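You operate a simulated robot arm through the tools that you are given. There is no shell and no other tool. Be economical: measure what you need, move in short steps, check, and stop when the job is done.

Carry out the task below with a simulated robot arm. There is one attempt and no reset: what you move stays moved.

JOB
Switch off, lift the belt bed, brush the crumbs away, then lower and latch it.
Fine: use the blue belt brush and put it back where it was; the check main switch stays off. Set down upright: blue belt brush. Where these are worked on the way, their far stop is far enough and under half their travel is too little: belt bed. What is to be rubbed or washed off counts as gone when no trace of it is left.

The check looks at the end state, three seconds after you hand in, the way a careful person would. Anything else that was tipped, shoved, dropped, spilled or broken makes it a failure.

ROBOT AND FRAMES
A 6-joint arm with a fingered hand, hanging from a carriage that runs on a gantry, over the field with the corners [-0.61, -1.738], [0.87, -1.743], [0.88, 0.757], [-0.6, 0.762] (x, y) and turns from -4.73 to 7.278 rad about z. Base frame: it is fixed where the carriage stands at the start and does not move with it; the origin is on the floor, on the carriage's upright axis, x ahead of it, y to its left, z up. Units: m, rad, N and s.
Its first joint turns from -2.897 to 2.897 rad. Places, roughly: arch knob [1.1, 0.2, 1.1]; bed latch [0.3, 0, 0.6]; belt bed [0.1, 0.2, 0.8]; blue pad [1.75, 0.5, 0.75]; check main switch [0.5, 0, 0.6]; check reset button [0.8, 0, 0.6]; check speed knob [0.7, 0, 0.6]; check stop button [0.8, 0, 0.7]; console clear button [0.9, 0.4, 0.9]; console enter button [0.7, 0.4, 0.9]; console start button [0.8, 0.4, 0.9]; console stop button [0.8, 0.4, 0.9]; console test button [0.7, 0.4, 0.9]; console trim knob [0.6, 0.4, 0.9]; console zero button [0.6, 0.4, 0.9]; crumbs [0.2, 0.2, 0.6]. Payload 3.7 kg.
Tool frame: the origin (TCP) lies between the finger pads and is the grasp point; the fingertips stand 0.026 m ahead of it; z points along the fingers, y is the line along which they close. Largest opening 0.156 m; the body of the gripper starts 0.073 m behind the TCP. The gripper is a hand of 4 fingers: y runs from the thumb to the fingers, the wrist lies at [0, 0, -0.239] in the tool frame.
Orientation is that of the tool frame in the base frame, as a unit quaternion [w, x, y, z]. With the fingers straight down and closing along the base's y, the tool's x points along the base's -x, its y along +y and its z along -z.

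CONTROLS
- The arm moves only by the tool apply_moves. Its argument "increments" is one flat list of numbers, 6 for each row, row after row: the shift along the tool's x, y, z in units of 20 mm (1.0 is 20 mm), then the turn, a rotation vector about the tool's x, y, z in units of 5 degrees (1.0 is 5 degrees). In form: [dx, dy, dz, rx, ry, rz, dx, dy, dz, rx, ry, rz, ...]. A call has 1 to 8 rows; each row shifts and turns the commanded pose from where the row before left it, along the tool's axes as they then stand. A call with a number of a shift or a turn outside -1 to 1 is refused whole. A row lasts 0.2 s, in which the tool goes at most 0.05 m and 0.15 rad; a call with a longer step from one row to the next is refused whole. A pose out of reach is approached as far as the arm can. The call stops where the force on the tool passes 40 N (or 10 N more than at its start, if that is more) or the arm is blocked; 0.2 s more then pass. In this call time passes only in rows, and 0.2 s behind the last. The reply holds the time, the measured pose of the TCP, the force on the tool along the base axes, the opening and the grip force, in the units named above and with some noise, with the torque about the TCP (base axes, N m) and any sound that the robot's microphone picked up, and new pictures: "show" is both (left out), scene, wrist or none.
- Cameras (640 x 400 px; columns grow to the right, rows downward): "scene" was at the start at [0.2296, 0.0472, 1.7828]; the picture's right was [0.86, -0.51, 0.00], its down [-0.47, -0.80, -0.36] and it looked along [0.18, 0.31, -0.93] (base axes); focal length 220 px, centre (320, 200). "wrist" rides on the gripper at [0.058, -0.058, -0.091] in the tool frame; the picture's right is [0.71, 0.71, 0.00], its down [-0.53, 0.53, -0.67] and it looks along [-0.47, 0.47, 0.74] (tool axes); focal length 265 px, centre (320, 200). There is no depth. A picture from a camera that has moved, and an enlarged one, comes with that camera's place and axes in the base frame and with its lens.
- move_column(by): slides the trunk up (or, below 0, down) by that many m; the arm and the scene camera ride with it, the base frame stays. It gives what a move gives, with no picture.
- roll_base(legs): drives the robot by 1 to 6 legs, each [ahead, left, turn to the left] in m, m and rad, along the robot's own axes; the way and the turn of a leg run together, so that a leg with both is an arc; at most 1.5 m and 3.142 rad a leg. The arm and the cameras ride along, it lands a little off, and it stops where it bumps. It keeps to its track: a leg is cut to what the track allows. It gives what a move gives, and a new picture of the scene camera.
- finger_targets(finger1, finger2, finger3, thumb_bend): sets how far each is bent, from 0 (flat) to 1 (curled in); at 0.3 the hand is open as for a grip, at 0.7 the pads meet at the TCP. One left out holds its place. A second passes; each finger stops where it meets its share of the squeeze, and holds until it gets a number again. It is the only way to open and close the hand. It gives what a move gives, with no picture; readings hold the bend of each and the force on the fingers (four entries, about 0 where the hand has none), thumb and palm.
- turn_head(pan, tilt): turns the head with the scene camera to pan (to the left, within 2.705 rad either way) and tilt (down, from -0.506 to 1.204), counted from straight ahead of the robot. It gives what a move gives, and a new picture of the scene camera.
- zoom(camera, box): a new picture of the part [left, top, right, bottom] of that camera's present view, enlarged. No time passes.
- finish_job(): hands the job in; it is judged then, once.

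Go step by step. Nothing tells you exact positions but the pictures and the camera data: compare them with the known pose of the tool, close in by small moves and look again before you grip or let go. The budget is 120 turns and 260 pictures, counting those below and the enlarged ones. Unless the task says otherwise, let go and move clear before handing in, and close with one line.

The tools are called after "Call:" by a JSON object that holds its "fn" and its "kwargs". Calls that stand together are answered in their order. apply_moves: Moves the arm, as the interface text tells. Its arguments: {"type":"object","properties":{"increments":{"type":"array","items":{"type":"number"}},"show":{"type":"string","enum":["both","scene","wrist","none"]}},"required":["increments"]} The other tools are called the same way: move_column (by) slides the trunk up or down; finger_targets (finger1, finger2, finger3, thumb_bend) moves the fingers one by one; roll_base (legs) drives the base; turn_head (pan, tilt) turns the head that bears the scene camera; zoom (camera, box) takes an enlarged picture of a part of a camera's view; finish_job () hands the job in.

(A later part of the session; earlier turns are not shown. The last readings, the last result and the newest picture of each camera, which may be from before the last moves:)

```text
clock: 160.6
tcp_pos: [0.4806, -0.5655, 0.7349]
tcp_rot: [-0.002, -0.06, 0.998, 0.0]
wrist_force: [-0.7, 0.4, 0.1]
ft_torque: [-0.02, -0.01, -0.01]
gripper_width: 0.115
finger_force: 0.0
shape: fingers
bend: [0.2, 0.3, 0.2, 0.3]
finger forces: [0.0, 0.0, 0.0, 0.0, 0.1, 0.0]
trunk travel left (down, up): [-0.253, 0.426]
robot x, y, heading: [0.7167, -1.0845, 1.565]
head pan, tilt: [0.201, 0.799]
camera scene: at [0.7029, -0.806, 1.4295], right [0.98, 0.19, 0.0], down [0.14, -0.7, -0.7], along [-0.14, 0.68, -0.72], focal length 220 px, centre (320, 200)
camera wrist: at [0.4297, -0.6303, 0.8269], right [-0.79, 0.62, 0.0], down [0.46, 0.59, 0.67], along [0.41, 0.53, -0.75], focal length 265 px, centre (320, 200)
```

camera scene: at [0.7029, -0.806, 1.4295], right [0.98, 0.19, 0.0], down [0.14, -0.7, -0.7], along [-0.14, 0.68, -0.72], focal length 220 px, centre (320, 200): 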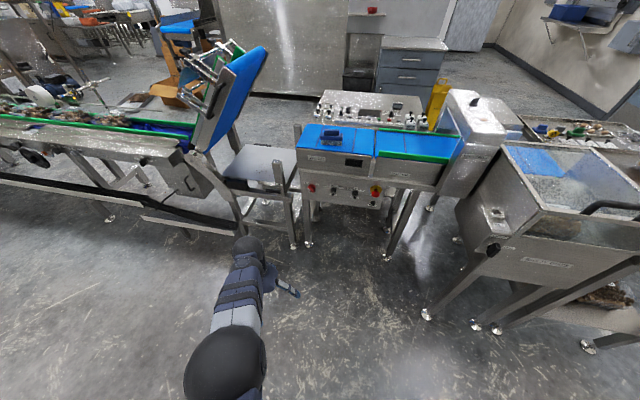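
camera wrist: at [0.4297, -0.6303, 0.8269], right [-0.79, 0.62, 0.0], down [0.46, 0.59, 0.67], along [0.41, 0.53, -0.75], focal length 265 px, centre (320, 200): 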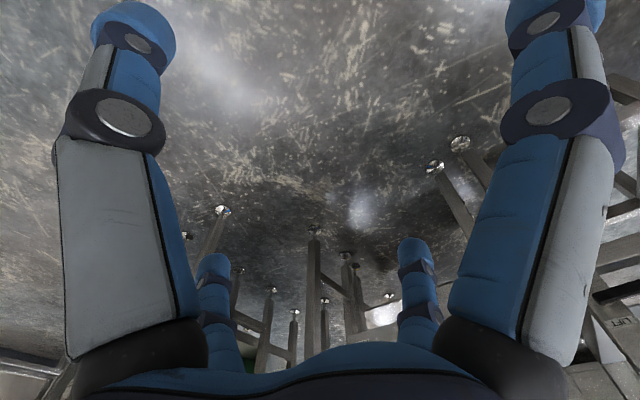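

The hand points down with its closing line along y. I raise the trunk and drive over the brush.

Call:
{"fn": "move_column", "kwargs": {"by": 0.27}}

Call:
{"fn": "apply_moves", "kwargs": {"increments": [0, 0, 0, 0, 0, 0.7, 0, 0, 0, 0, 0, 0.7], "show": "none"}}

Call:
{"fn": "roll_base", "kwargs": {"legs": [[0, -0.1, 0], [0.66, 0, 0]]}}

Call:
{"fn": "turn_head", "kwargs": {"pan": 0.5, "tilt": 1.2}}

Call:
{"fn": "zoom", "kwargs": {"camera": "wrist", "box": [0, 0, 640, 400]}}

```text
clock: 163.4
tcp_pos: [0.4812, -0.5671, 1.0053]
tcp_rot: [-0.003, -0.06, 0.998, -0.001]
wrist_force: [1.0, 0.0, 0.1]
ft_torque: [0.01, 0.02, -0.01]
gripper_width: 0.1153
finger_force: 0.0
shape: fingers
bend: [0.2, 0.3, 0.2, 0.3]
finger forces: [0.0, 0.0, 0.1, 0.0, 0.0, 0.0]
trunk travel left (down, up): [-0.523, 0.156]
robot x, y, heading: [0.7141, -1.0877, 1.564]
head pan, tilt: [0.201, 0.799]
```

```text
clock: 164.0
tcp_pos: [0.48, -0.5677, 1.0042]
tcp_rot: [-0.003, 0.001, 1.0, 0.0]
wrist_force: [-0.4, 0.7, 0.3]
ft_torque: [0.03, -0.02, 0.04]
gripper_width: 0.115
finger_force: 0.2
shape: fingers
bend: [0.2, 0.3, 0.2, 0.3]
finger forces: [0.0, 0.1, 0.0, 0.0, 0.0, 0.0]
trunk travel left (down, up): [-0.523, 0.156]
robot x, y, heading: [0.7174, -1.0855, 1.57]
head pan, tilt: [0.201, 0.799]
```

```text
clock: 168.4
tcp_pos: [0.5943, 0.0947, 1.0043]
tcp_rot: [-0.002, 0.006, 1.0, 0.0]
wrist_force: [0.4, 0.3, 0.0]
ft_torque: [0.0, 0.01, 0.05]
gripper_width: 0.1153
finger_force: 0.1
shape: fingers
bend: [0.2, 0.3, 0.2, 0.3]
finger forces: [0.1, 0.0, 0.1, 0.1, 0.0, 0.0]
trunk travel left (down, up): [-0.523, 0.156]
robot x, y, heading: [0.8206, -0.4261, 1.558]
head pan, tilt: [0.201, 0.799]
camera scene: at [0.8138, -0.1472, 1.6995], right [0.98, 0.18, 0.0], down [0.13, -0.7, -0.7], along [-0.13, 0.69, -0.72], focal length 220 px, centre (320, 200)
```

scene: 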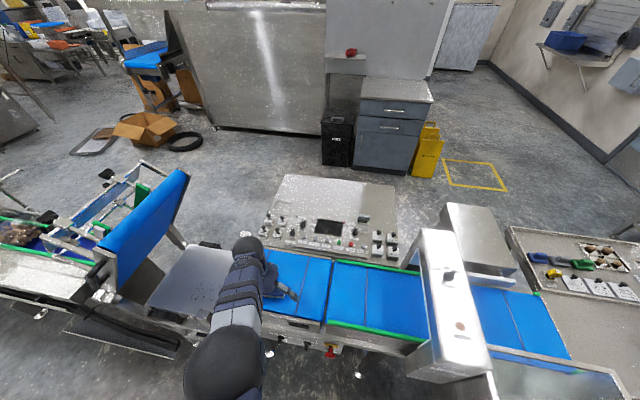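

```text
clock: 169.2
tcp_pos: [0.5951, 0.096, 1.0044]
tcp_rot: [-0.002, 0.006, 1.0, 0.0]
wrist_force: [0.0, -0.6, -0.4]
ft_torque: [0.03, 0.0, -0.01]
gripper_width: 0.1151
finger_force: 0.0
shape: fingers
bend: [0.2, 0.3, 0.2, 0.3]
finger forces: [0.1, 0.0, 0.0, 0.1, 0.0, 0.1]
trunk travel left (down, up): [-0.523, 0.156]
robot x, y, heading: [0.8257, -0.4262, 1.551]
head pan, tilt: [0.499, 1.201]
camera scene: at [0.8026, -0.1769, 1.6719], right [0.89, 0.46, 0.0], down [0.43, -0.83, -0.36], along [-0.17, 0.32, -0.93], focal length 220 px, centre (320, 200)
```

scene: 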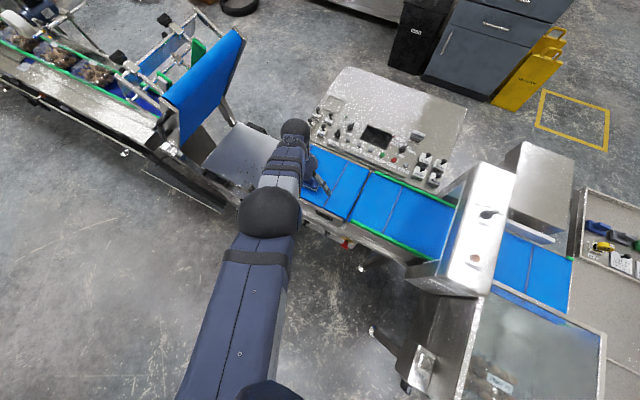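

```text
1.00 times, centred on (320, 200) of wrist (not enlarged: the box is as wide or as high as the picture)
camera zoom: at [0.5354, 0.0385, 1.0971], right [-0.7, 0.72, 0.0], down [0.54, 0.52, 0.67], along [0.47, 0.47, -0.75], focal length 265 px, centre (320, 200)
```

zoom: 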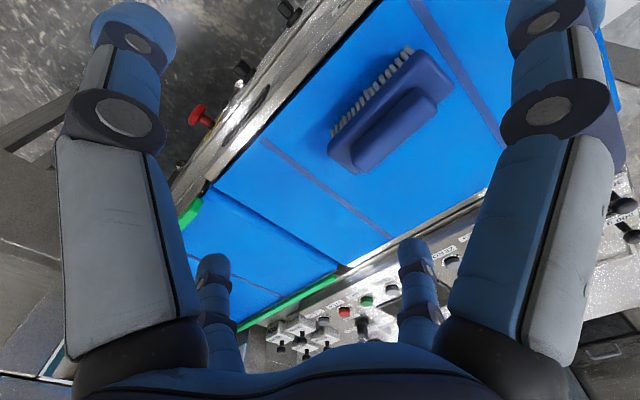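

The brush handle appears around (0.563, 0.145, 0.91), aligned with x. I zoom for its proportions before descending.

Call:
{"fn": "zoom", "kwargs": {"camera": "wrist", "box": [300, 20, 492, 140]}}

Call:
{"fn": "apply_moves", "kwargs": {"increments": [0.8, 0.6, 0, 0, 0, 0, 0.8, 0.6, 0, 0, 0, 0, 0, 0.6, 0, 0, 0, 0], "show": "wrist"}}

```text
3.33 times, centred on (396, 80) of wrist
camera zoom: at [0.5354, 0.0385, 1.0971], right [-0.7, 0.72, 0.0], down [0.54, 0.52, 0.67], along [0.47, 0.47, -0.75], focal length 885 px, centre (67, 600)
```

zoom: 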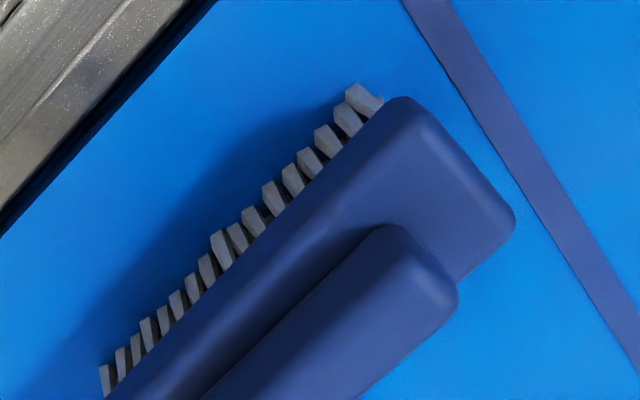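

```text
clock: 170.0
tcp_pos: [0.5916, 0.098, 1.0096]
tcp_rot: [-0.003, 0.005, 1.0, -0.001]
wrist_force: [0.0, 0.2, -0.9]
ft_torque: [0.01, 0.0, -0.01]
gripper_width: 0.1153
finger_force: 0.0
shape: fingers
bend: [0.2, 0.3, 0.2, 0.3]
finger forces: [0.1, 0.1, 0.0, 0.0, 0.0, 0.0]
out of reach, approached as far as the arm can: row 1, 2, 3
trunk travel left (down, up): [-0.523, 0.156]
robot x, y, heading: [0.8224, -0.4259, 1.55]
head pan, tilt: [0.499, 1.201]
camera wrist: at [0.532, 0.0413, 1.1022], right [-0.7, 0.72, 0.0], down [0.54, 0.52, 0.67], along [0.47, 0.47, -0.75], focal length 265 px, centre (320, 200)
```

wrist: 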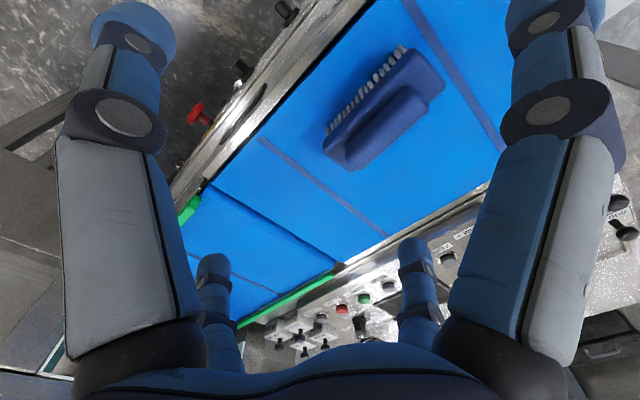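

The arm is at its bound again, so I use the carriage for alignment, then descend by trunk and look.

Call:
{"fn": "roll_base", "kwargs": {"legs": [[0.047, 0.029, 0]]}}

Call:
{"fn": "move_column", "kwargs": {"by": -0.045}}

Call:
{"fn": "zoom", "kwargs": {"camera": "wrist", "box": [160, 0, 480, 200]}}

Call:
{"fn": "zoom", "kwargs": {"camera": "scene", "box": [260, 120, 388, 200]}}

```text
clock: 171.0
tcp_pos: [0.5635, 0.1458, 1.0102]
tcp_rot: [-0.003, 0.005, 1.0, 0.0]
wrist_force: [-0.3, 0.0, 0.3]
ft_torque: [0.04, -0.02, 0.0]
gripper_width: 0.115
finger_force: 0.0
shape: fingers
bend: [0.2, 0.3, 0.2, 0.3]
finger forces: [0.0, 0.0, 0.1, 0.0, 0.0, 0.0]
trunk travel left (down, up): [-0.523, 0.156]
robot x, y, heading: [0.7956, -0.3791, 1.55]
head pan, tilt: [0.499, 1.201]
camera scene: at [0.7741, -0.129, 1.6718], right [0.89, 0.46, 0.0], down [0.43, -0.83, -0.36], along [-0.17, 0.32, -0.93], focal length 220 px, centre (320, 200)
```

scene: 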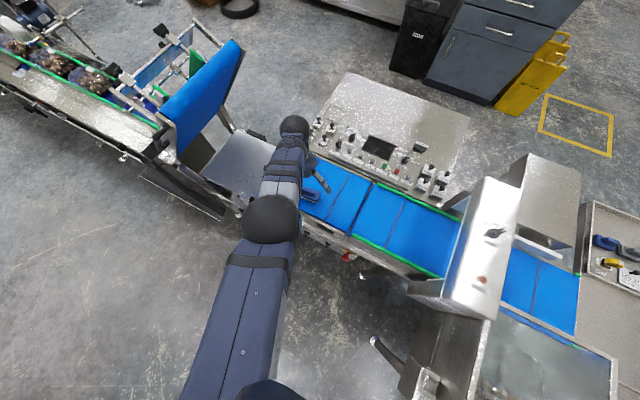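

```text
clock: 171.9
tcp_pos: [0.5621, 0.1457, 0.9643]
tcp_rot: [-0.002, 0.005, 1.0, 0.0]
wrist_force: [-0.6, -0.6, -0.3]
ft_torque: [0.03, 0.02, -0.01]
gripper_width: 0.1155
finger_force: 0.0
shape: fingers
bend: [0.2, 0.3, 0.2, 0.3]
finger forces: [0.0, 0.0, 0.0, 0.1, 0.1, 0.1]
trunk travel left (down, up): [-0.478, 0.201]
robot x, y, heading: [0.7961, -0.3781, 1.554]
head pan, tilt: [0.499, 1.201]
```

```text
2.00 times, centred on (320, 100) of wrist
camera zoom: at [0.5033, 0.0892, 1.0571], right [-0.7, 0.71, 0.0], down [0.53, 0.52, 0.67], along [0.47, 0.47, -0.75], focal length 531 px, centre (320, 400)
```

zoom: 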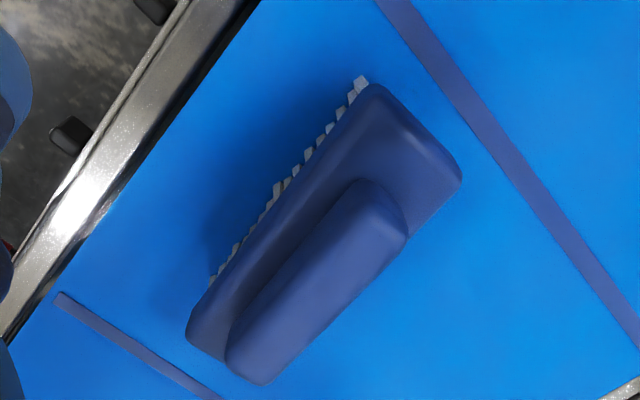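

```text
5.00 times, centred on (324, 160) of scene
camera zoom: at [0.7741, -0.1289, 1.6268], right [0.89, 0.46, 0.0], down [0.43, -0.83, -0.36], along [-0.17, 0.32, -0.93], focal length 1102 px, centre (300, 400)
```

zoom: 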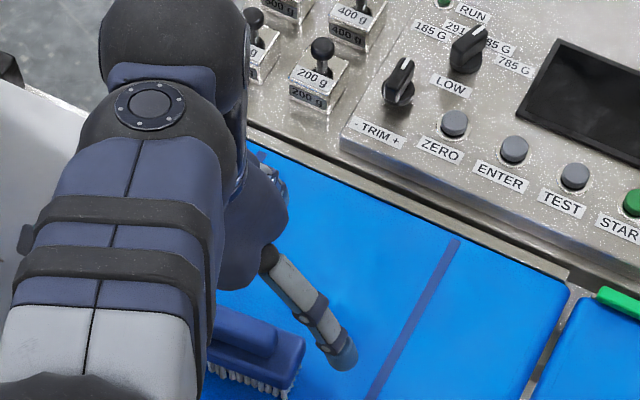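

The handle is right under the TCP, top about z 0.91. I descend 4.5 cm and look again before gripping.

Call:
{"fn": "move_column", "kwargs": {"by": -0.045}}

Call:
{"fn": "zoom", "kwargs": {"camera": "wrist", "box": [0, 0, 640, 400]}}

Call:
{"fn": "zoom", "kwargs": {"camera": "scene", "box": [260, 120, 388, 200]}}

```text
clock: 172.7
tcp_pos: [0.5626, 0.1467, 0.9187]
tcp_rot: [-0.003, 0.005, 1.0, 0.0]
wrist_force: [-0.6, -0.4, 0.5]
ft_torque: [-0.01, 0.03, -0.01]
gripper_width: 0.115
finger_force: 0.2
shape: fingers
bend: [0.2, 0.3, 0.2, 0.3]
finger forces: [0.1, 0.1, 0.0, 0.0, 0.1, 0.0]
trunk travel left (down, up): [-0.433, 0.246]
robot x, y, heading: [0.7926, -0.3805, 1.557]
head pan, tilt: [0.499, 1.201]
```

```text
1.00 times, centred on (320, 200) of wrist (not enlarged: the box is as wide or as high as the picture)
camera zoom: at [0.5033, 0.0892, 1.0121], right [-0.7, 0.71, 0.0], down [0.53, 0.52, 0.67], along [0.47, 0.47, -0.75], focal length 265 px, centre (320, 200)
```

zoom: 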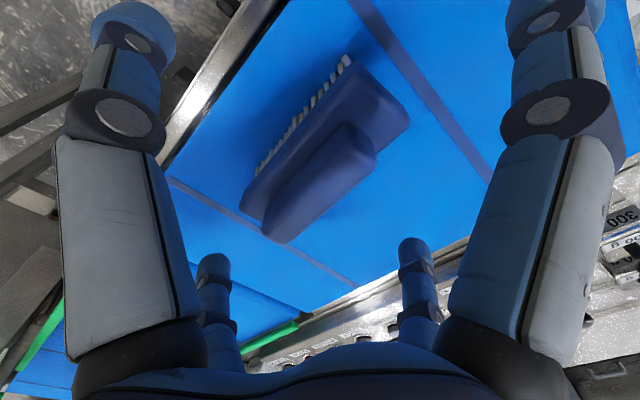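

```text
5.00 times, centred on (324, 160) of scene
camera zoom: at [0.7741, -0.1289, 1.5818], right [0.89, 0.46, 0.0], down [0.43, -0.83, -0.36], along [-0.17, 0.32, -0.93], focal length 1102 px, centre (300, 400)
```

zoom: 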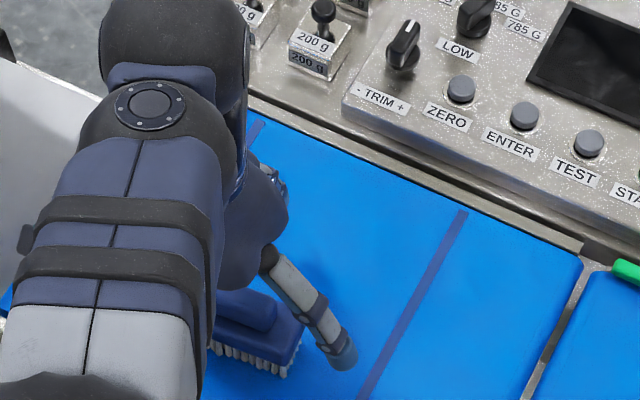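

The handle centre is at about z 0.90 just below the TCP. I go 8 mm lower and close the thumb and opposite finger.

Call:
{"fn": "move_column", "kwargs": {"by": -0.009}}

Call:
{"fn": "finger_targets", "kwargs": {"finger2": 0.55, "thumb_bend": 0.55}}

Call:
{"fn": "zoom", "kwargs": {"camera": "wrist", "box": [160, 60, 480, 260]}}

```text
clock: 173.3
tcp_pos: [0.5621, 0.1452, 0.9095]
tcp_rot: [-0.003, 0.006, 1.0, 0.0]
wrist_force: [-0.7, 0.1, 0.1]
ft_torque: [-0.01, 0.0, 0.03]
gripper_width: 0.1152
finger_force: 0.0
shape: fingers
bend: [0.2, 0.3, 0.2, 0.3]
finger forces: [0.0, 0.1, 0.0, 0.1, 0.0, 0.0]
trunk travel left (down, up): [-0.424, 0.255]
robot x, y, heading: [0.7966, -0.38, 1.555]
head pan, tilt: [0.499, 1.201]
```

```text
clock: 174.3
tcp_pos: [0.5619, 0.1454, 0.9105]
tcp_rot: [-0.003, 0.005, 1.0, 0.0]
wrist_force: [-0.2, -0.3, 0.1]
ft_torque: [0.02, 0.02, -0.03]
gripper_width: 0.0904
finger_force: 0.1
shape: fingers
bend: [0.2, 0.55, 0.2, 0.55]
finger forces: [0.0, 0.0, 0.0, 0.0, 0.0, 0.0]
trunk travel left (down, up): [-0.424, 0.255]
robot x, y, heading: [0.7945, -0.3797, 1.553]
head pan, tilt: [0.499, 1.201]
```

```text
2.00 times, centred on (320, 160) of wrist
camera zoom: at [0.5033, 0.0891, 1.0031], right [-0.7, 0.71, 0.0], down [0.53, 0.52, 0.67], along [0.47, 0.47, -0.75], focal length 531 px, centre (320, 280)
```

zoom: 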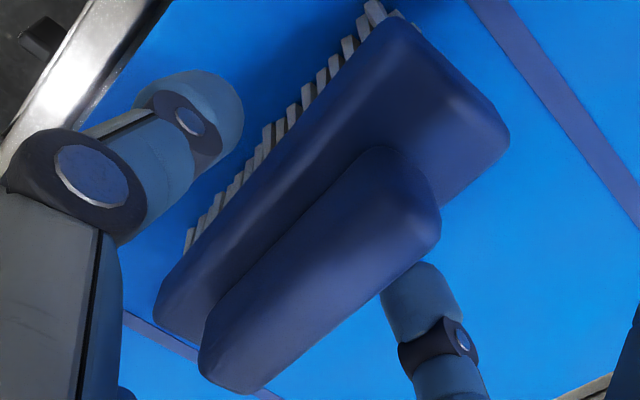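

Aligned well. I close both around the handle.

Call:
{"fn": "finger_targets", "kwargs": {"finger2": 0.75, "thumb_bend": 0.75}}

Call:
{"fn": "zoom", "kwargs": {"camera": "wrist", "box": [160, 60, 480, 260]}}

```text
clock: 175.3
tcp_pos: [0.561, 0.1445, 0.9106]
tcp_rot: [-0.002, 0.005, 1.0, 0.0]
wrist_force: [-3.2, -7.1, 11.7]
ft_torque: [-0.69, 0.06, 0.01]
gripper_width: 0.0841
finger_force: 12.4
shape: fingers
bend: [0.2, 0.56, 0.2, 0.67]
finger forces: [0.0, 10.4, 0.0, 0.1, 14.3, 0.0]
trunk travel left (down, up): [-0.424, 0.255]
robot x, y, heading: [0.7957, -0.3769, 1.555]
head pan, tilt: [0.499, 1.201]
```

```text
2.00 times, centred on (320, 160) of wrist
camera zoom: at [0.5029, 0.0886, 1.0031], right [-0.7, 0.71, 0.0], down [0.53, 0.52, 0.67], along [0.47, 0.47, -0.75], focal length 531 px, centre (320, 280)
```

zoom: 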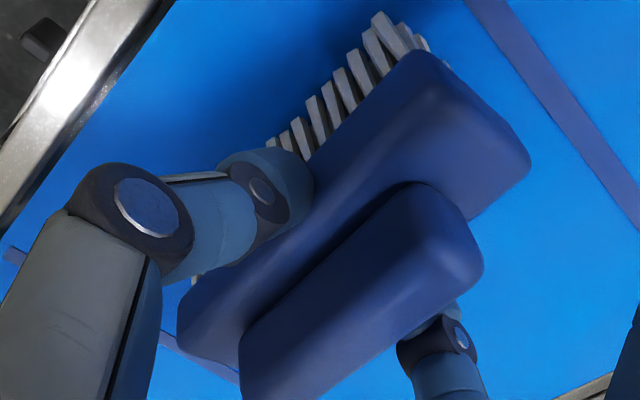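

The grip is uneven (brush sits further back and tips catch the body edge), so I release, raise 1.2 cm and shift forward 8 mm.

Call:
{"fn": "finger_targets", "kwargs": {"finger2": 0.45, "thumb_bend": 0.45}}

Call:
{"fn": "move_column", "kwargs": {"by": 0.01}}

Call:
{"fn": "zoom", "kwargs": {"camera": "wrist", "box": [160, 60, 480, 260]}}

```text
clock: 176.3
tcp_pos: [0.5625, 0.1457, 0.9105]
tcp_rot: [-0.003, 0.005, 1.0, 0.0]
wrist_force: [0.2, 0.6, -0.4]
ft_torque: [-0.01, 0.01, -0.01]
gripper_width: 0.0986
finger_force: 0.0
shape: fingers
bend: [0.2, 0.45, 0.2, 0.45]
finger forces: [0.1, 0.0, 0.1, 0.0, 0.0, 0.0]
trunk travel left (down, up): [-0.424, 0.255]
robot x, y, heading: [0.7949, -0.3777, 1.557]
head pan, tilt: [0.499, 1.201]
```

```text
clock: 176.9
tcp_pos: [0.5626, 0.1455, 0.9199]
tcp_rot: [-0.003, 0.005, 1.0, 0.0]
wrist_force: [-0.7, -0.3, 0.1]
ft_torque: [0.01, 0.0, 0.03]
gripper_width: 0.0989
finger_force: 0.0
shape: fingers
bend: [0.2, 0.45, 0.2, 0.45]
finger forces: [0.0, 0.0, 0.0, 0.0, 0.0, 0.0]
trunk travel left (down, up): [-0.434, 0.245]
robot x, y, heading: [0.7974, -0.3755, 1.557]
head pan, tilt: [0.499, 1.201]
```

```text
2.00 times, centred on (320, 160) of wrist
camera zoom: at [0.5033, 0.0891, 1.0131], right [-0.7, 0.71, 0.0], down [0.53, 0.52, 0.67], along [0.47, 0.47, -0.75], focal length 531 px, centre (320, 280)
```

zoom: 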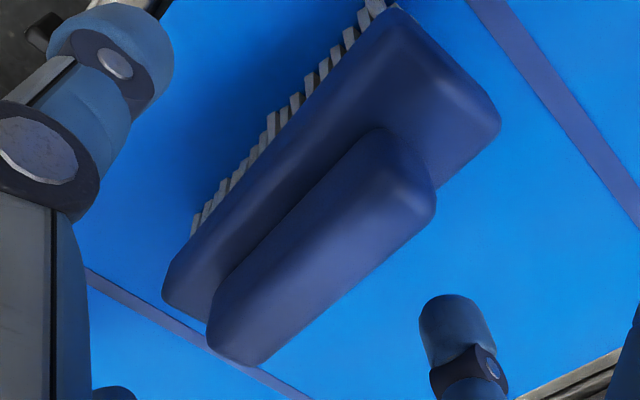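

The brush settled back upright. I shift 6 mm forward and grip only the handle this time.

Call:
{"fn": "roll_base", "kwargs": {"legs": [[0.007, -0.003, 0]]}}

Call:
{"fn": "finger_targets", "kwargs": {"finger2": 0.72, "thumb_bend": 0.72}}

Call:
{"fn": "zoom", "kwargs": {"camera": "wrist", "box": [160, 60, 480, 260]}}

```text
clock: 177.6
tcp_pos: [0.5662, 0.1533, 0.9209]
tcp_rot: [-0.003, 0.005, 1.0, 0.0]
wrist_force: [0.0, -0.2, 0.1]
ft_torque: [-0.02, 0.03, 0.0]
gripper_width: 0.0987
finger_force: 0.0
shape: fingers
bend: [0.2, 0.45, 0.2, 0.45]
finger forces: [0.0, 0.1, 0.0, 0.0, 0.0, 0.0]
trunk travel left (down, up): [-0.434, 0.245]
robot x, y, heading: [0.7934, -0.3692, 1.557]
head pan, tilt: [0.499, 1.201]
camera scene: at [0.7772, -0.122, 1.5828], right [0.89, 0.46, 0.0], down [0.43, -0.83, -0.36], along [-0.17, 0.32, -0.93], focal length 220 px, centre (320, 200)
```

scene: 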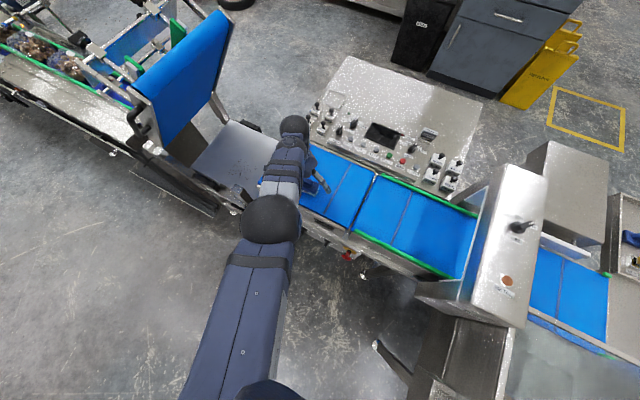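

```text
clock: 178.6
tcp_pos: [0.5655, 0.1529, 0.9204]
tcp_rot: [-0.002, 0.005, 1.0, -0.001]
wrist_force: [-2.5, -6.8, 14.2]
ft_torque: [-0.65, 0.18, -0.05]
gripper_width: 0.0841
finger_force: 9.3
shape: fingers
bend: [0.2, 0.61, 0.2, 0.68]
finger forces: [0.0, 7.9, 0.1, 0.0, 11.7, 0.0]
trunk travel left (down, up): [-0.434, 0.245]
robot x, y, heading: [0.7993, -0.3697, 1.556]
head pan, tilt: [0.499, 1.201]
```

```text
2.00 times, centred on (320, 160) of wrist
camera zoom: at [0.5061, 0.096, 1.0133], right [-0.7, 0.71, 0.0], down [0.54, 0.52, 0.67], along [0.47, 0.47, -0.75], focal length 531 px, centre (320, 280)
```

zoom: 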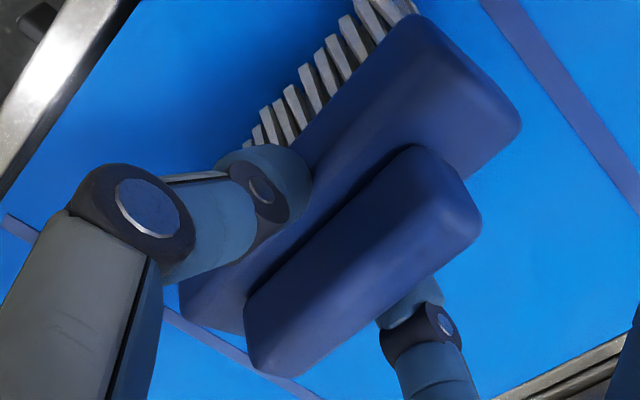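

Still the back finger touches lower than the thumb. I release, shift another 6 mm forward and 6 mm up, and try again.

Call:
{"fn": "finger_targets", "kwargs": {"finger2": 0.45, "thumb_bend": 0.45}}

Call:
{"fn": "move_column", "kwargs": {"by": 0.006}}

Call:
{"fn": "roll_base", "kwargs": {"legs": [[0.006, 0, 0]]}}

Call:
{"fn": "zoom", "kwargs": {"camera": "wrist", "box": [160, 60, 480, 260]}}

Call:
{"fn": "finger_targets", "kwargs": {"finger2": 0.62, "thumb_bend": 0.62}}

Call:
{"fn": "zoom", "kwargs": {"camera": "wrist", "box": [160, 60, 480, 260]}}

```text
clock: 179.6
tcp_pos: [0.5649, 0.1532, 0.921]
tcp_rot: [-0.002, 0.006, 1.0, 0.001]
wrist_force: [-0.4, -0.3, -0.4]
ft_torque: [0.01, 0.02, 0.0]
gripper_width: 0.0989
finger_force: 0.0
shape: fingers
bend: [0.2, 0.45, 0.2, 0.45]
finger forces: [0.0, 0.0, 0.1, 0.1, 0.0, 0.0]
trunk travel left (down, up): [-0.434, 0.245]
robot x, y, heading: [0.7994, -0.3714, 1.556]
head pan, tilt: [0.499, 1.201]
```

```text
clock: 180.2
tcp_pos: [0.5658, 0.1536, 0.927]
tcp_rot: [-0.003, 0.005, 1.0, 0.0]
wrist_force: [-0.3, 0.8, 0.3]
ft_torque: [0.02, -0.01, 0.01]
gripper_width: 0.0985
finger_force: 0.1
shape: fingers
bend: [0.2, 0.45, 0.2, 0.45]
finger forces: [0.1, 0.0, 0.0, 0.0, 0.0, 0.0]
trunk travel left (down, up): [-0.44, 0.239]
robot x, y, heading: [0.8004, -0.3739, 1.552]
head pan, tilt: [0.499, 1.201]
```

```text
clock: 180.9
tcp_pos: [0.5648, 0.1589, 0.9265]
tcp_rot: [-0.003, 0.005, 1.0, 0.0]
wrist_force: [0.0, -0.5, 0.1]
ft_torque: [0.0, -0.01, 0.01]
gripper_width: 0.0987
finger_force: 0.0
shape: fingers
bend: [0.2, 0.45, 0.2, 0.45]
finger forces: [0.1, 0.0, 0.0, 0.0, 0.0, 0.0]
trunk travel left (down, up): [-0.44, 0.239]
robot x, y, heading: [0.7963, -0.3645, 1.555]
head pan, tilt: [0.499, 1.201]
camera scene: at [0.7773, -0.116, 1.5888], right [0.89, 0.46, 0.0], down [0.43, -0.83, -0.36], along [-0.17, 0.32, -0.93], focal length 220 px, centre (320, 200)
```

scene: 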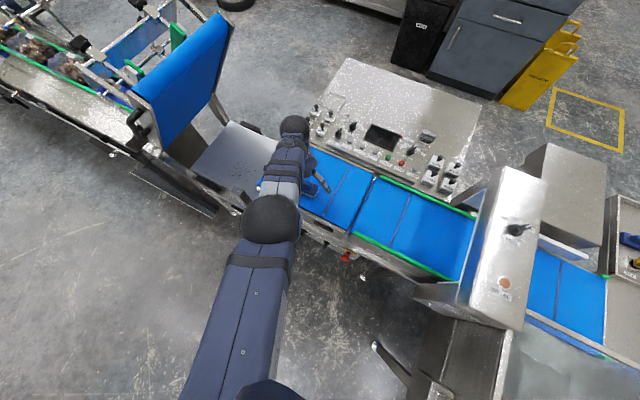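

```text
2.00 times, centred on (320, 160) of wrist
camera zoom: at [0.5065, 0.102, 1.0191], right [-0.7, 0.71, 0.0], down [0.53, 0.52, 0.67], along [0.47, 0.47, -0.75], focal length 531 px, centre (320, 280)
```

zoom: 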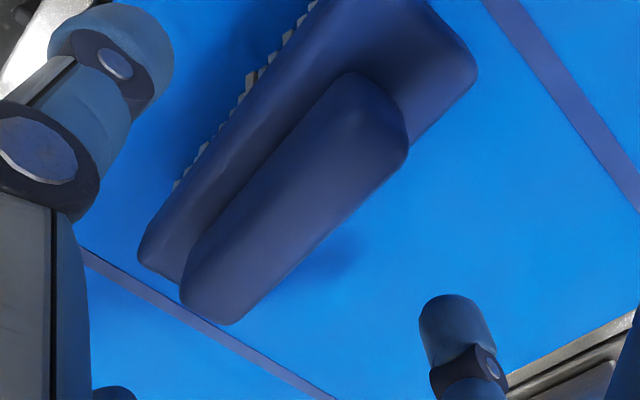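

```text
clock: 181.9
tcp_pos: [0.5658, 0.1582, 0.9261]
tcp_rot: [-0.002, 0.005, 1.0, 0.0]
wrist_force: [0.5, -1.4, 0.3]
ft_torque: [-0.09, 0.01, -0.01]
gripper_width: 0.0864
finger_force: 0.2
shape: fingers
bend: [0.2, 0.62, 0.2, 0.62]
finger forces: [0.0, 0.0, 0.0, 0.0, 0.3, 0.0]
trunk travel left (down, up): [-0.44, 0.239]
robot x, y, heading: [0.7989, -0.3646, 1.553]
head pan, tilt: [0.499, 1.201]
```

```text
2.00 times, centred on (320, 160) of wrist
camera zoom: at [0.5066, 0.102, 1.0191], right [-0.7, 0.71, 0.0], down [0.53, 0.52, 0.67], along [0.47, 0.47, -0.75], focal length 531 px, centre (320, 280)
```

zoom: 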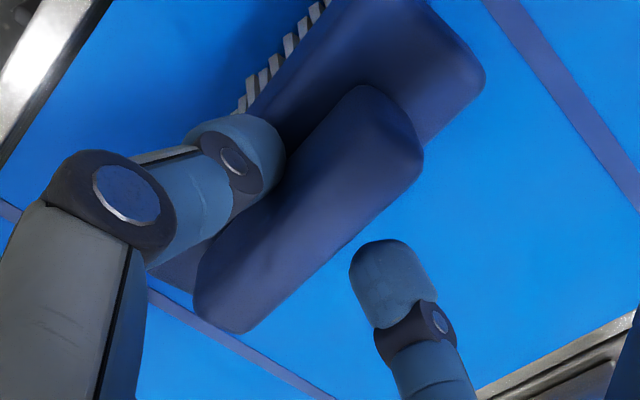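

Thumb touches first and tips the brush a little. I set the thumb back, bring the back finger in first, and look.

Call:
{"fn": "finger_targets", "kwargs": {"finger2": 0.65, "thumb_bend": 0.57}}

Call:
{"fn": "zoom", "kwargs": {"camera": "wrist", "box": [160, 60, 480, 260]}}

```text
clock: 182.9
tcp_pos: [0.5667, 0.1579, 0.9255]
tcp_rot: [-0.003, 0.006, 1.0, 0.0]
wrist_force: [-0.5, 0.4, 0.3]
ft_torque: [0.01, -0.04, -0.01]
gripper_width: 0.0895
finger_force: 0.0
shape: fingers
bend: [0.2, 0.65, 0.2, 0.56]
finger forces: [0.0, 0.0, 0.1, 0.0, 0.0, 0.0]
trunk travel left (down, up): [-0.44, 0.239]
robot x, y, heading: [0.7973, -0.366, 1.557]
head pan, tilt: [0.499, 1.201]
```

```text
2.00 times, centred on (320, 160) of wrist
camera zoom: at [0.5065, 0.102, 1.0191], right [-0.7, 0.71, 0.0], down [0.53, 0.52, 0.67], along [0.47, 0.47, -0.75], focal length 531 px, centre (320, 280)
```

zoom: 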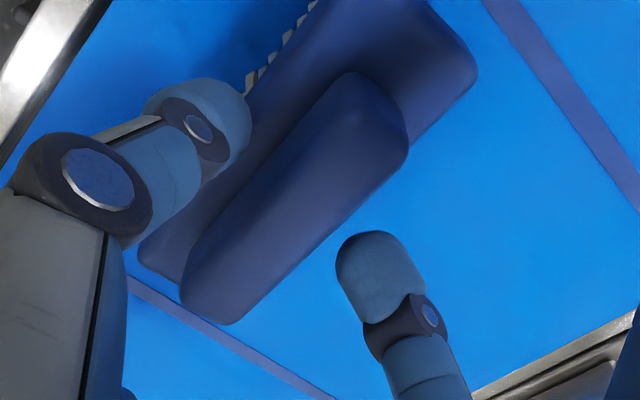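

The brush is upright again and centred between these unequal bends. I close both gradually keeping that asymmetry.

Call:
{"fn": "finger_targets", "kwargs": {"finger2": 0.7, "thumb_bend": 0.61}}

Call:
{"fn": "finger_targets", "kwargs": {"finger2": 0.78, "thumb_bend": 0.68}}

Call:
{"fn": "zoom", "kwargs": {"camera": "wrist", "box": [160, 60, 480, 260]}}

```text
clock: 183.9
tcp_pos: [0.5654, 0.1577, 0.9272]
tcp_rot: [-0.003, 0.005, 1.0, 0.0]
wrist_force: [0.6, -0.1, 2.3]
ft_torque: [-0.07, -0.03, 0.02]
gripper_width: 0.0869
finger_force: 0.5
shape: fingers
bend: [0.2, 0.69, 0.2, 0.61]
finger forces: [0.1, 0.3, 0.1, 0.1, 0.7, 0.0]
trunk travel left (down, up): [-0.44, 0.239]
robot x, y, heading: [0.7998, -0.365, 1.552]
head pan, tilt: [0.499, 1.201]
```

```text
clock: 184.9
tcp_pos: [0.5659, 0.1593, 0.9272]
tcp_rot: [-0.002, 0.006, 1.0, 0.001]
wrist_force: [2.5, -0.1, 5.1]
ft_torque: [-0.01, -0.11, 0.05]
gripper_width: 0.0862
finger_force: 7.3
shape: fingers
bend: [0.2, 0.73, 0.2, 0.63]
finger forces: [0.0, 7.3, 0.1, 0.1, 7.7, 0.0]
trunk travel left (down, up): [-0.44, 0.239]
robot x, y, heading: [0.7996, -0.3647, 1.561]
head pan, tilt: [0.499, 1.201]
```

```text
2.00 times, centred on (320, 160) of wrist
camera zoom: at [0.5066, 0.1019, 1.019], right [-0.7, 0.71, 0.0], down [0.53, 0.52, 0.67], along [0.47, 0.47, -0.75], focal length 531 px, centre (320, 280)
```

zoom: 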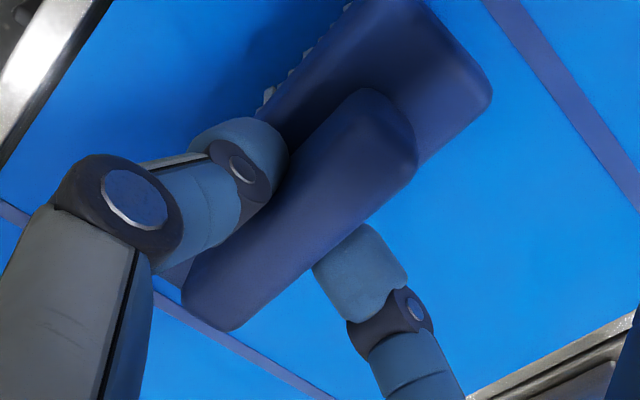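

Balanced grip on the handle now. I tighten both a bit and lift 3 cm to check.

Call:
{"fn": "finger_targets", "kwargs": {"finger2": 0.85, "thumb_bend": 0.75}}

Call:
{"fn": "move_column", "kwargs": {"by": 0.05}}

Call:
{"fn": "zoom", "kwargs": {"camera": "wrist", "box": [160, 60, 480, 260]}}

Call:
{"fn": "zoom", "kwargs": {"camera": "scene", "box": [260, 120, 388, 200]}}

```text
clock: 185.9
tcp_pos: [0.5657, 0.1593, 0.9261]
tcp_rot: [-0.003, 0.005, 1.0, 0.0]
wrist_force: [-2.8, -2.4, 5.6]
ft_torque: [-0.13, 0.22, -0.03]
gripper_width: 0.0845
finger_force: 10.0
shape: fingers
bend: [0.2, 0.62, 0.2, 0.67]
finger forces: [0.0, 10.2, 0.0, 0.0, 10.0, 0.0]
trunk travel left (down, up): [-0.44, 0.239]
robot x, y, heading: [0.7978, -0.364, 1.553]
head pan, tilt: [0.499, 1.201]
```

```text
clock: 186.8
tcp_pos: [0.5658, 0.158, 0.9754]
tcp_rot: [-0.002, 0.005, 1.0, 0.0]
wrist_force: [0.6, -0.5, -0.3]
ft_torque: [0.02, 0.03, -0.02]
gripper_width: 0.0842
finger_force: 10.0
shape: fingers
bend: [0.2, 0.62, 0.2, 0.67]
finger forces: [0.0, 10.0, 0.0, 0.0, 10.1, 0.0]
trunk travel left (down, up): [-0.49, 0.189]
robot x, y, heading: [0.8015, -0.3618, 1.553]
head pan, tilt: [0.499, 1.201]
```

```text
2.00 times, centred on (320, 160) of wrist
camera zoom: at [0.5066, 0.1018, 1.069], right [-0.7, 0.71, 0.0], down [0.53, 0.52, 0.67], along [0.47, 0.47, -0.75], focal length 531 px, centre (320, 280)
```

zoom: 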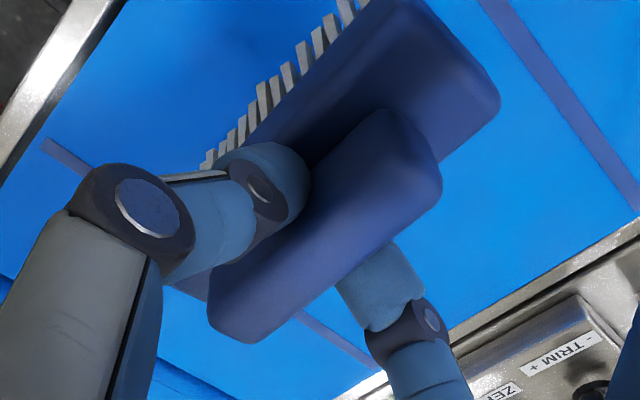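

```text
5.00 times, centred on (324, 160) of scene
camera zoom: at [0.7774, -0.1161, 1.6388], right [0.89, 0.46, 0.0], down [0.43, -0.83, -0.36], along [-0.17, 0.32, -0.93], focal length 1102 px, centre (300, 400)
```

zoom: 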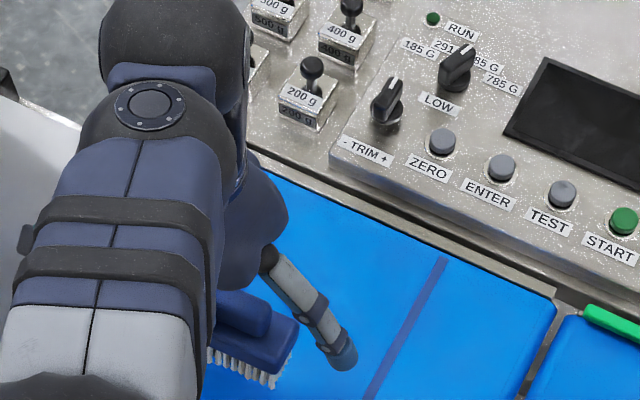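

The brush is held well. I raise a bit more and turn the head to examine the crumb tray.

Call:
{"fn": "move_column", "kwargs": {"by": 0.06}}

Call:
{"fn": "turn_head", "kwargs": {"pan": 1.2, "tilt": 0.95}}

Call:
{"fn": "zoom", "kwargs": {"camera": "scene", "box": [240, 150, 400, 250]}}

```text
clock: 187.8
tcp_pos: [0.5655, 0.1598, 1.0356]
tcp_rot: [-0.003, 0.005, 1.0, 0.0]
wrist_force: [0.8, -0.1, -1.1]
ft_torque: [-0.01, 0.03, 0.0]
gripper_width: 0.0843
finger_force: 9.9
shape: fingers
bend: [0.2, 0.62, 0.2, 0.67]
finger forces: [0.1, 10.1, 0.1, 0.0, 10.1, 0.0]
trunk travel left (down, up): [-0.55, 0.129]
robot x, y, heading: [0.795, -0.3623, 1.559]
head pan, tilt: [0.499, 1.201]
```

```text
clock: 188.9
tcp_pos: [0.5663, 0.1586, 1.037]
tcp_rot: [-0.003, 0.006, 1.0, 0.0]
wrist_force: [-0.3, -0.3, -1.8]
ft_torque: [0.01, 0.02, 0.02]
gripper_width: 0.0845
finger_force: 9.6
shape: fingers
bend: [0.2, 0.62, 0.2, 0.67]
finger forces: [0.0, 10.2, 0.1, 0.0, 10.1, 0.1]
trunk travel left (down, up): [-0.55, 0.129]
robot x, y, heading: [0.7976, -0.3667, 1.549]
head pan, tilt: [1.201, 0.949]
camera scene: at [0.736, -0.1381, 1.715], right [0.38, 0.93, 0.0], down [0.75, -0.31, -0.58], along [-0.54, 0.22, -0.81], focal length 220 px, centre (320, 200)
```

scene: 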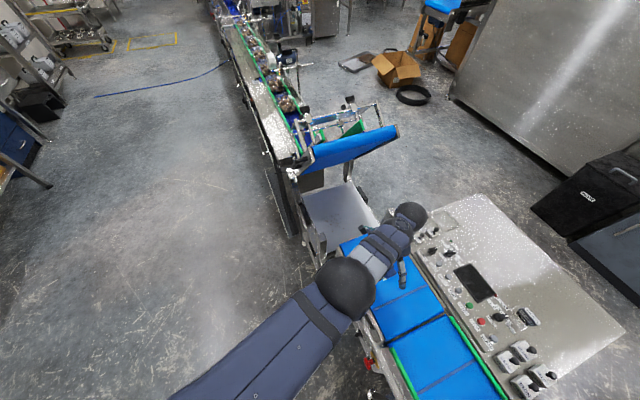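

```text
4.00 times, centred on (320, 200) of scene
camera zoom: at [0.736, -0.1381, 1.715], right [0.38, 0.93, 0.0], down [0.75, -0.31, -0.58], along [-0.54, 0.22, -0.81], focal length 882 px, centre (320, 200)
```

zoom: 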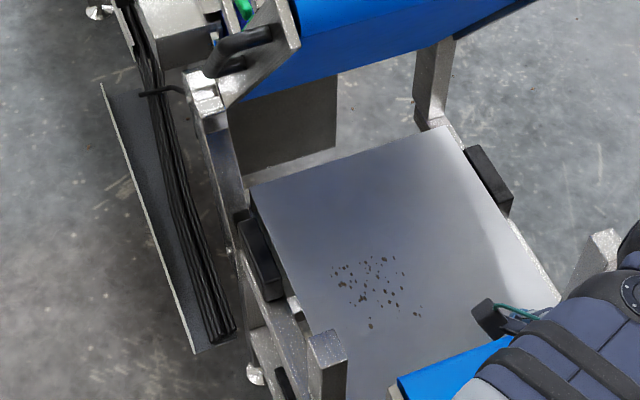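

Crumbs cover about x 0.11–0.24, y 0.125–0.235 on the tray at z ≈ 0.60. I back out, move left, lower in front of the line, then come in over the tray.

Call:
{"fn": "roll_base", "kwargs": {"legs": [[-0.42, 0, 0], [0, 0.365, 0]]}}

Call:
{"fn": "move_column", "kwargs": {"by": -0.28}}

Call:
{"fn": "turn_head", "kwargs": {"pan": 0.1, "tilt": 0.8}}

```text
clock: 193.4
tcp_pos: [0.1856, -0.2589, 1.0351]
tcp_rot: [-0.002, -0.001, 1.0, 0.0]
wrist_force: [-0.8, 0.2, -0.3]
ft_torque: [-0.01, 0.01, 0.0]
gripper_width: 0.0844
finger_force: 10.0
shape: fingers
bend: [0.2, 0.62, 0.2, 0.67]
finger forces: [0.0, 10.2, 0.0, 0.0, 9.9, 0.0]
trunk travel left (down, up): [-0.55, 0.129]
robot x, y, heading: [0.4186, -0.7808, 1.563]
head pan, tilt: [1.201, 0.949]
camera scene: at [0.3595, -0.5541, 1.715], right [0.37, 0.93, 0.0], down [0.76, -0.3, -0.58], along [-0.54, 0.21, -0.81], focal length 220 px, centre (320, 200)
```

scene: 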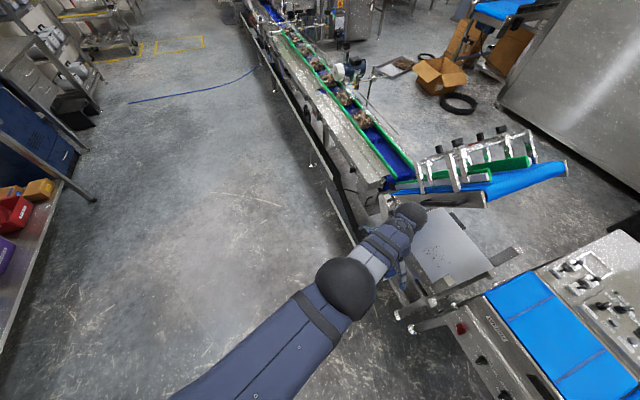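

```text
clock: 196.2
tcp_pos: [0.1851, -0.2588, 0.7567]
tcp_rot: [-0.003, -0.002, 1.0, 0.0]
wrist_force: [0.8, 0.2, -1.1]
ft_torque: [0.0, -0.01, 0.02]
gripper_width: 0.0842
finger_force: 9.6
shape: fingers
bend: [0.2, 0.62, 0.2, 0.67]
finger forces: [0.1, 10.1, 0.0, 0.0, 10.1, 0.0]
trunk travel left (down, up): [-0.27, 0.409]
robot x, y, heading: [0.4268, -0.7794, 1.567]
head pan, tilt: [1.201, 0.949]
```

```text
clock: 197.6
tcp_pos: [0.1857, -0.2584, 0.7558]
tcp_rot: [-0.003, 0.0, 1.0, 0.0]
wrist_force: [0.0, -0.5, -0.7]
ft_torque: [0.01, -0.01, -0.05]
gripper_width: 0.0845
finger_force: 9.7
shape: fingers
bend: [0.2, 0.62, 0.2, 0.67]
finger forces: [0.0, 10.1, 0.0, 0.0, 10.0, 0.1]
trunk travel left (down, up): [-0.27, 0.409]
robot x, y, heading: [0.4259, -0.7799, 1.569]
head pan, tilt: [0.099, 0.799]
camera scene: at [0.4195, -0.5005, 1.4465], right [1.0, 0.1, 0.0], down [0.07, -0.71, -0.7], along [-0.07, 0.69, -0.72], focal length 220 px, centre (320, 200)
```

scene: 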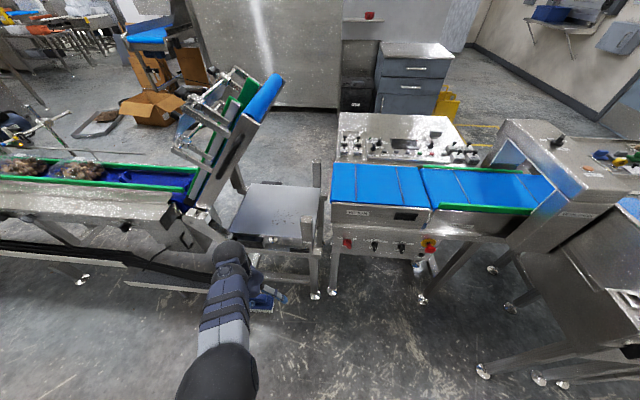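

Clear path. I drive forward over the tray's front part and check the brush in the wrist view.

Call:
{"fn": "roll_base", "kwargs": {"legs": [[0.36, 0, 0]]}}

Call:
{"fn": "zoom", "kwargs": {"camera": "wrist", "box": [0, 0, 640, 400]}}

Call:
{"fn": "zoom", "kwargs": {"camera": "scene", "box": [170, 130, 330, 230]}}

```text
clock: 199.7
tcp_pos: [0.1876, 0.0451, 0.7491]
tcp_rot: [0.007, 0.006, 1.0, -0.02]
wrist_force: [-0.4, -8.7, -1.3]
ft_torque: [-0.09, -0.01, -0.91]
gripper_width: 0.0842
finger_force: 14.5
shape: fingers
bend: [0.2, 0.62, 0.22, 0.67]
finger forces: [0.0, 10.2, 8.8, 0.0, 9.9, 0.1]
trunk travel left (down, up): [-0.27, 0.409]
robot x, y, heading: [0.4283, -0.4601, 1.572]
head pan, tilt: [0.099, 0.799]
stopped in leg 1: the force on the tool passed its limit at 52 N (the readings are from after the stop); the commanded pose is now the measured one
camera scene: at [0.4186, -0.1821, 1.4461], right [0.99, 0.1, 0.0], down [0.07, -0.71, -0.7], along [-0.07, 0.69, -0.72], focal length 220 px, centre (320, 200)
```

scene: 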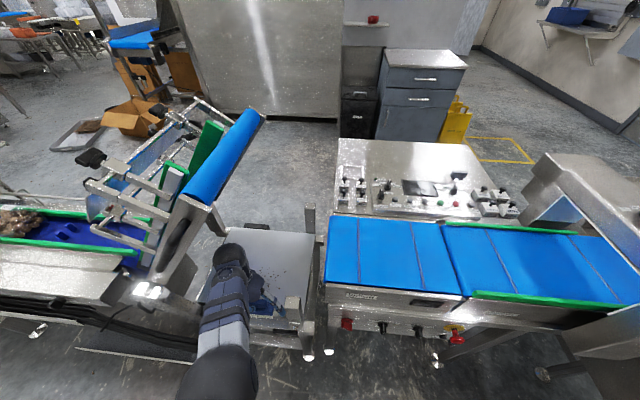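

```text
1.00 times, centred on (320, 200) of wrist (not enlarged: the box is as wide or as high as the picture)
camera zoom: at [0.1271, -0.0079, 0.8426], right [-0.7, 0.72, -0.04], down [0.52, 0.54, 0.66], along [0.49, 0.44, -0.75], focal length 265 px, centre (320, 200)
```

zoom: 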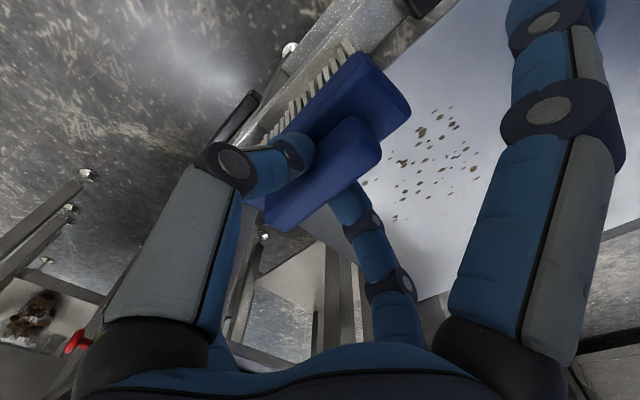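

```text
4.00 times, centred on (250, 180) of scene
camera zoom: at [0.4186, -0.1821, 1.4461], right [0.99, 0.1, 0.0], down [0.07, -0.71, -0.7], along [-0.07, 0.69, -0.72], focal length 882 px, centre (600, 280)
```

zoom: 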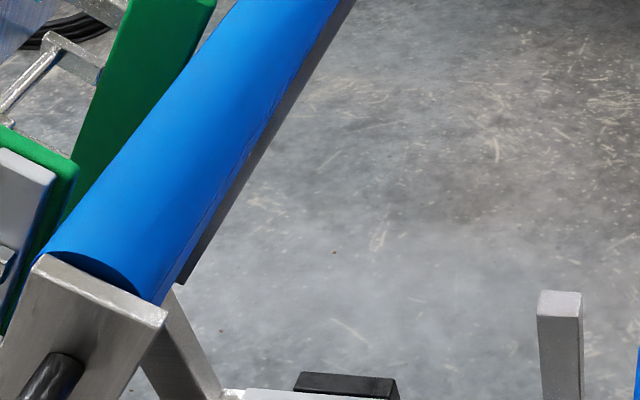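

The right side finger bumped the post. I back off, curl the side fingers a little, shift left, and come in again.

Call:
{"fn": "roll_base", "kwargs": {"legs": [[-0.06, 0, 0], [0, 0.035, 0]]}}

Call:
{"fn": "finger_targets", "kwargs": {"finger1": 0.4, "finger3": 0.4}}

Call:
{"fn": "roll_base", "kwargs": {"legs": [[0.1, 0, 0]]}}

Call:
{"fn": "zoom", "kwargs": {"camera": "wrist", "box": [0, 0, 640, 400]}}

```text
clock: 201.1
tcp_pos: [0.1533, -0.0124, 0.7505]
tcp_rot: [0.006, 0.005, 1.0, -0.015]
wrist_force: [0.0, -0.1, -0.8]
ft_torque: [0.01, 0.03, 0.01]
gripper_width: 0.0842
finger_force: 10.1
shape: fingers
bend: [0.2, 0.62, 0.2, 0.67]
finger forces: [0.0, 10.3, 0.0, 0.0, 10.1, 0.0]
trunk travel left (down, up): [-0.27, 0.409]
robot x, y, heading: [0.3919, -0.5176, 1.57]
head pan, tilt: [0.099, 0.799]
camera scene: at [0.384, -0.2417, 1.4465], right [0.99, 0.1, 0.0], down [0.07, -0.71, -0.7], along [-0.07, 0.69, -0.72], focal length 220 px, centre (320, 200)
```

scene: 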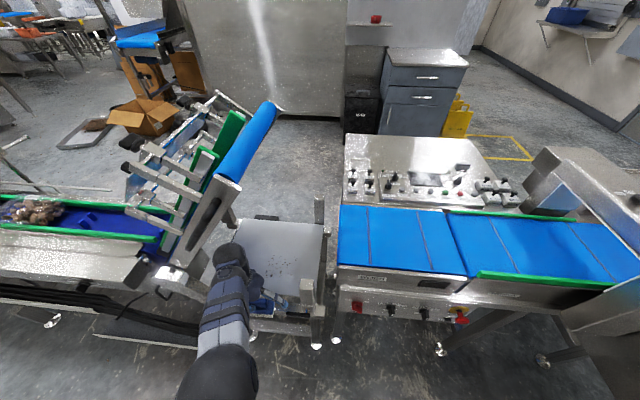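

```text
clock: 202.1
tcp_pos: [0.1536, -0.012, 0.7507]
tcp_rot: [0.006, 0.004, 1.0, -0.015]
wrist_force: [-0.2, 0.5, -1.6]
ft_torque: [0.0, -0.01, -0.01]
gripper_width: 0.0538
finger_force: 10.1
shape: fingers
bend: [0.4, 0.62, 0.4, 0.67]
finger forces: [0.0, 10.2, 0.0, 0.0, 10.2, 0.1]
trunk travel left (down, up): [-0.27, 0.409]
robot x, y, heading: [0.3944, -0.5214, 1.572]
head pan, tilt: [0.099, 0.799]
```

```text
clock: 203.2
tcp_pos: [0.1523, 0.0898, 0.7516]
tcp_rot: [0.007, 0.006, 1.0, -0.016]
wrist_force: [0.1, -0.1, -0.8]
ft_torque: [0.03, 0.02, 0.03]
gripper_width: 0.0536
finger_force: 10.1
shape: fingers
bend: [0.4, 0.62, 0.4, 0.67]
finger forces: [0.0, 10.2, 0.1, 0.0, 10.1, 0.1]
trunk travel left (down, up): [-0.27, 0.409]
robot x, y, heading: [0.3889, -0.4175, 1.572]
head pan, tilt: [0.099, 0.799]
camera scene: at [0.3842, -0.1415, 1.4466], right [0.99, 0.1, 0.0], down [0.07, -0.71, -0.7], along [-0.07, 0.69, -0.72], focal length 220 px, centre (320, 200)
```

scene: 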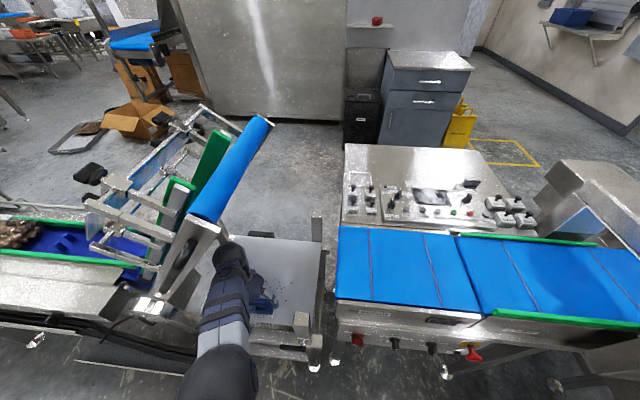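

```text
1.00 times, centred on (320, 200) of wrist (not enlarged: the box is as wide or as high as the picture)
camera zoom: at [0.0924, 0.035, 0.8445], right [-0.7, 0.71, -0.03], down [0.52, 0.54, 0.66], along [0.49, 0.44, -0.75], focal length 265 px, centre (320, 200)
```

zoom: 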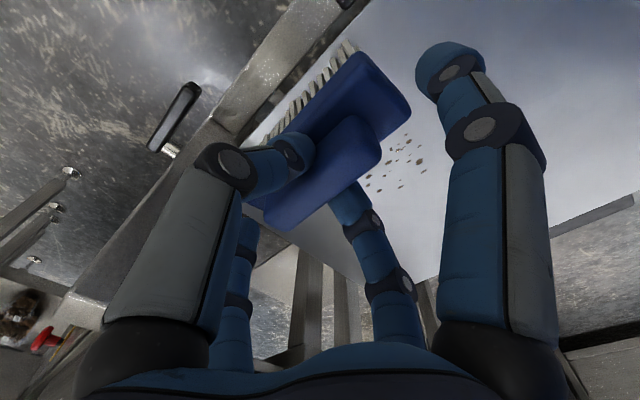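

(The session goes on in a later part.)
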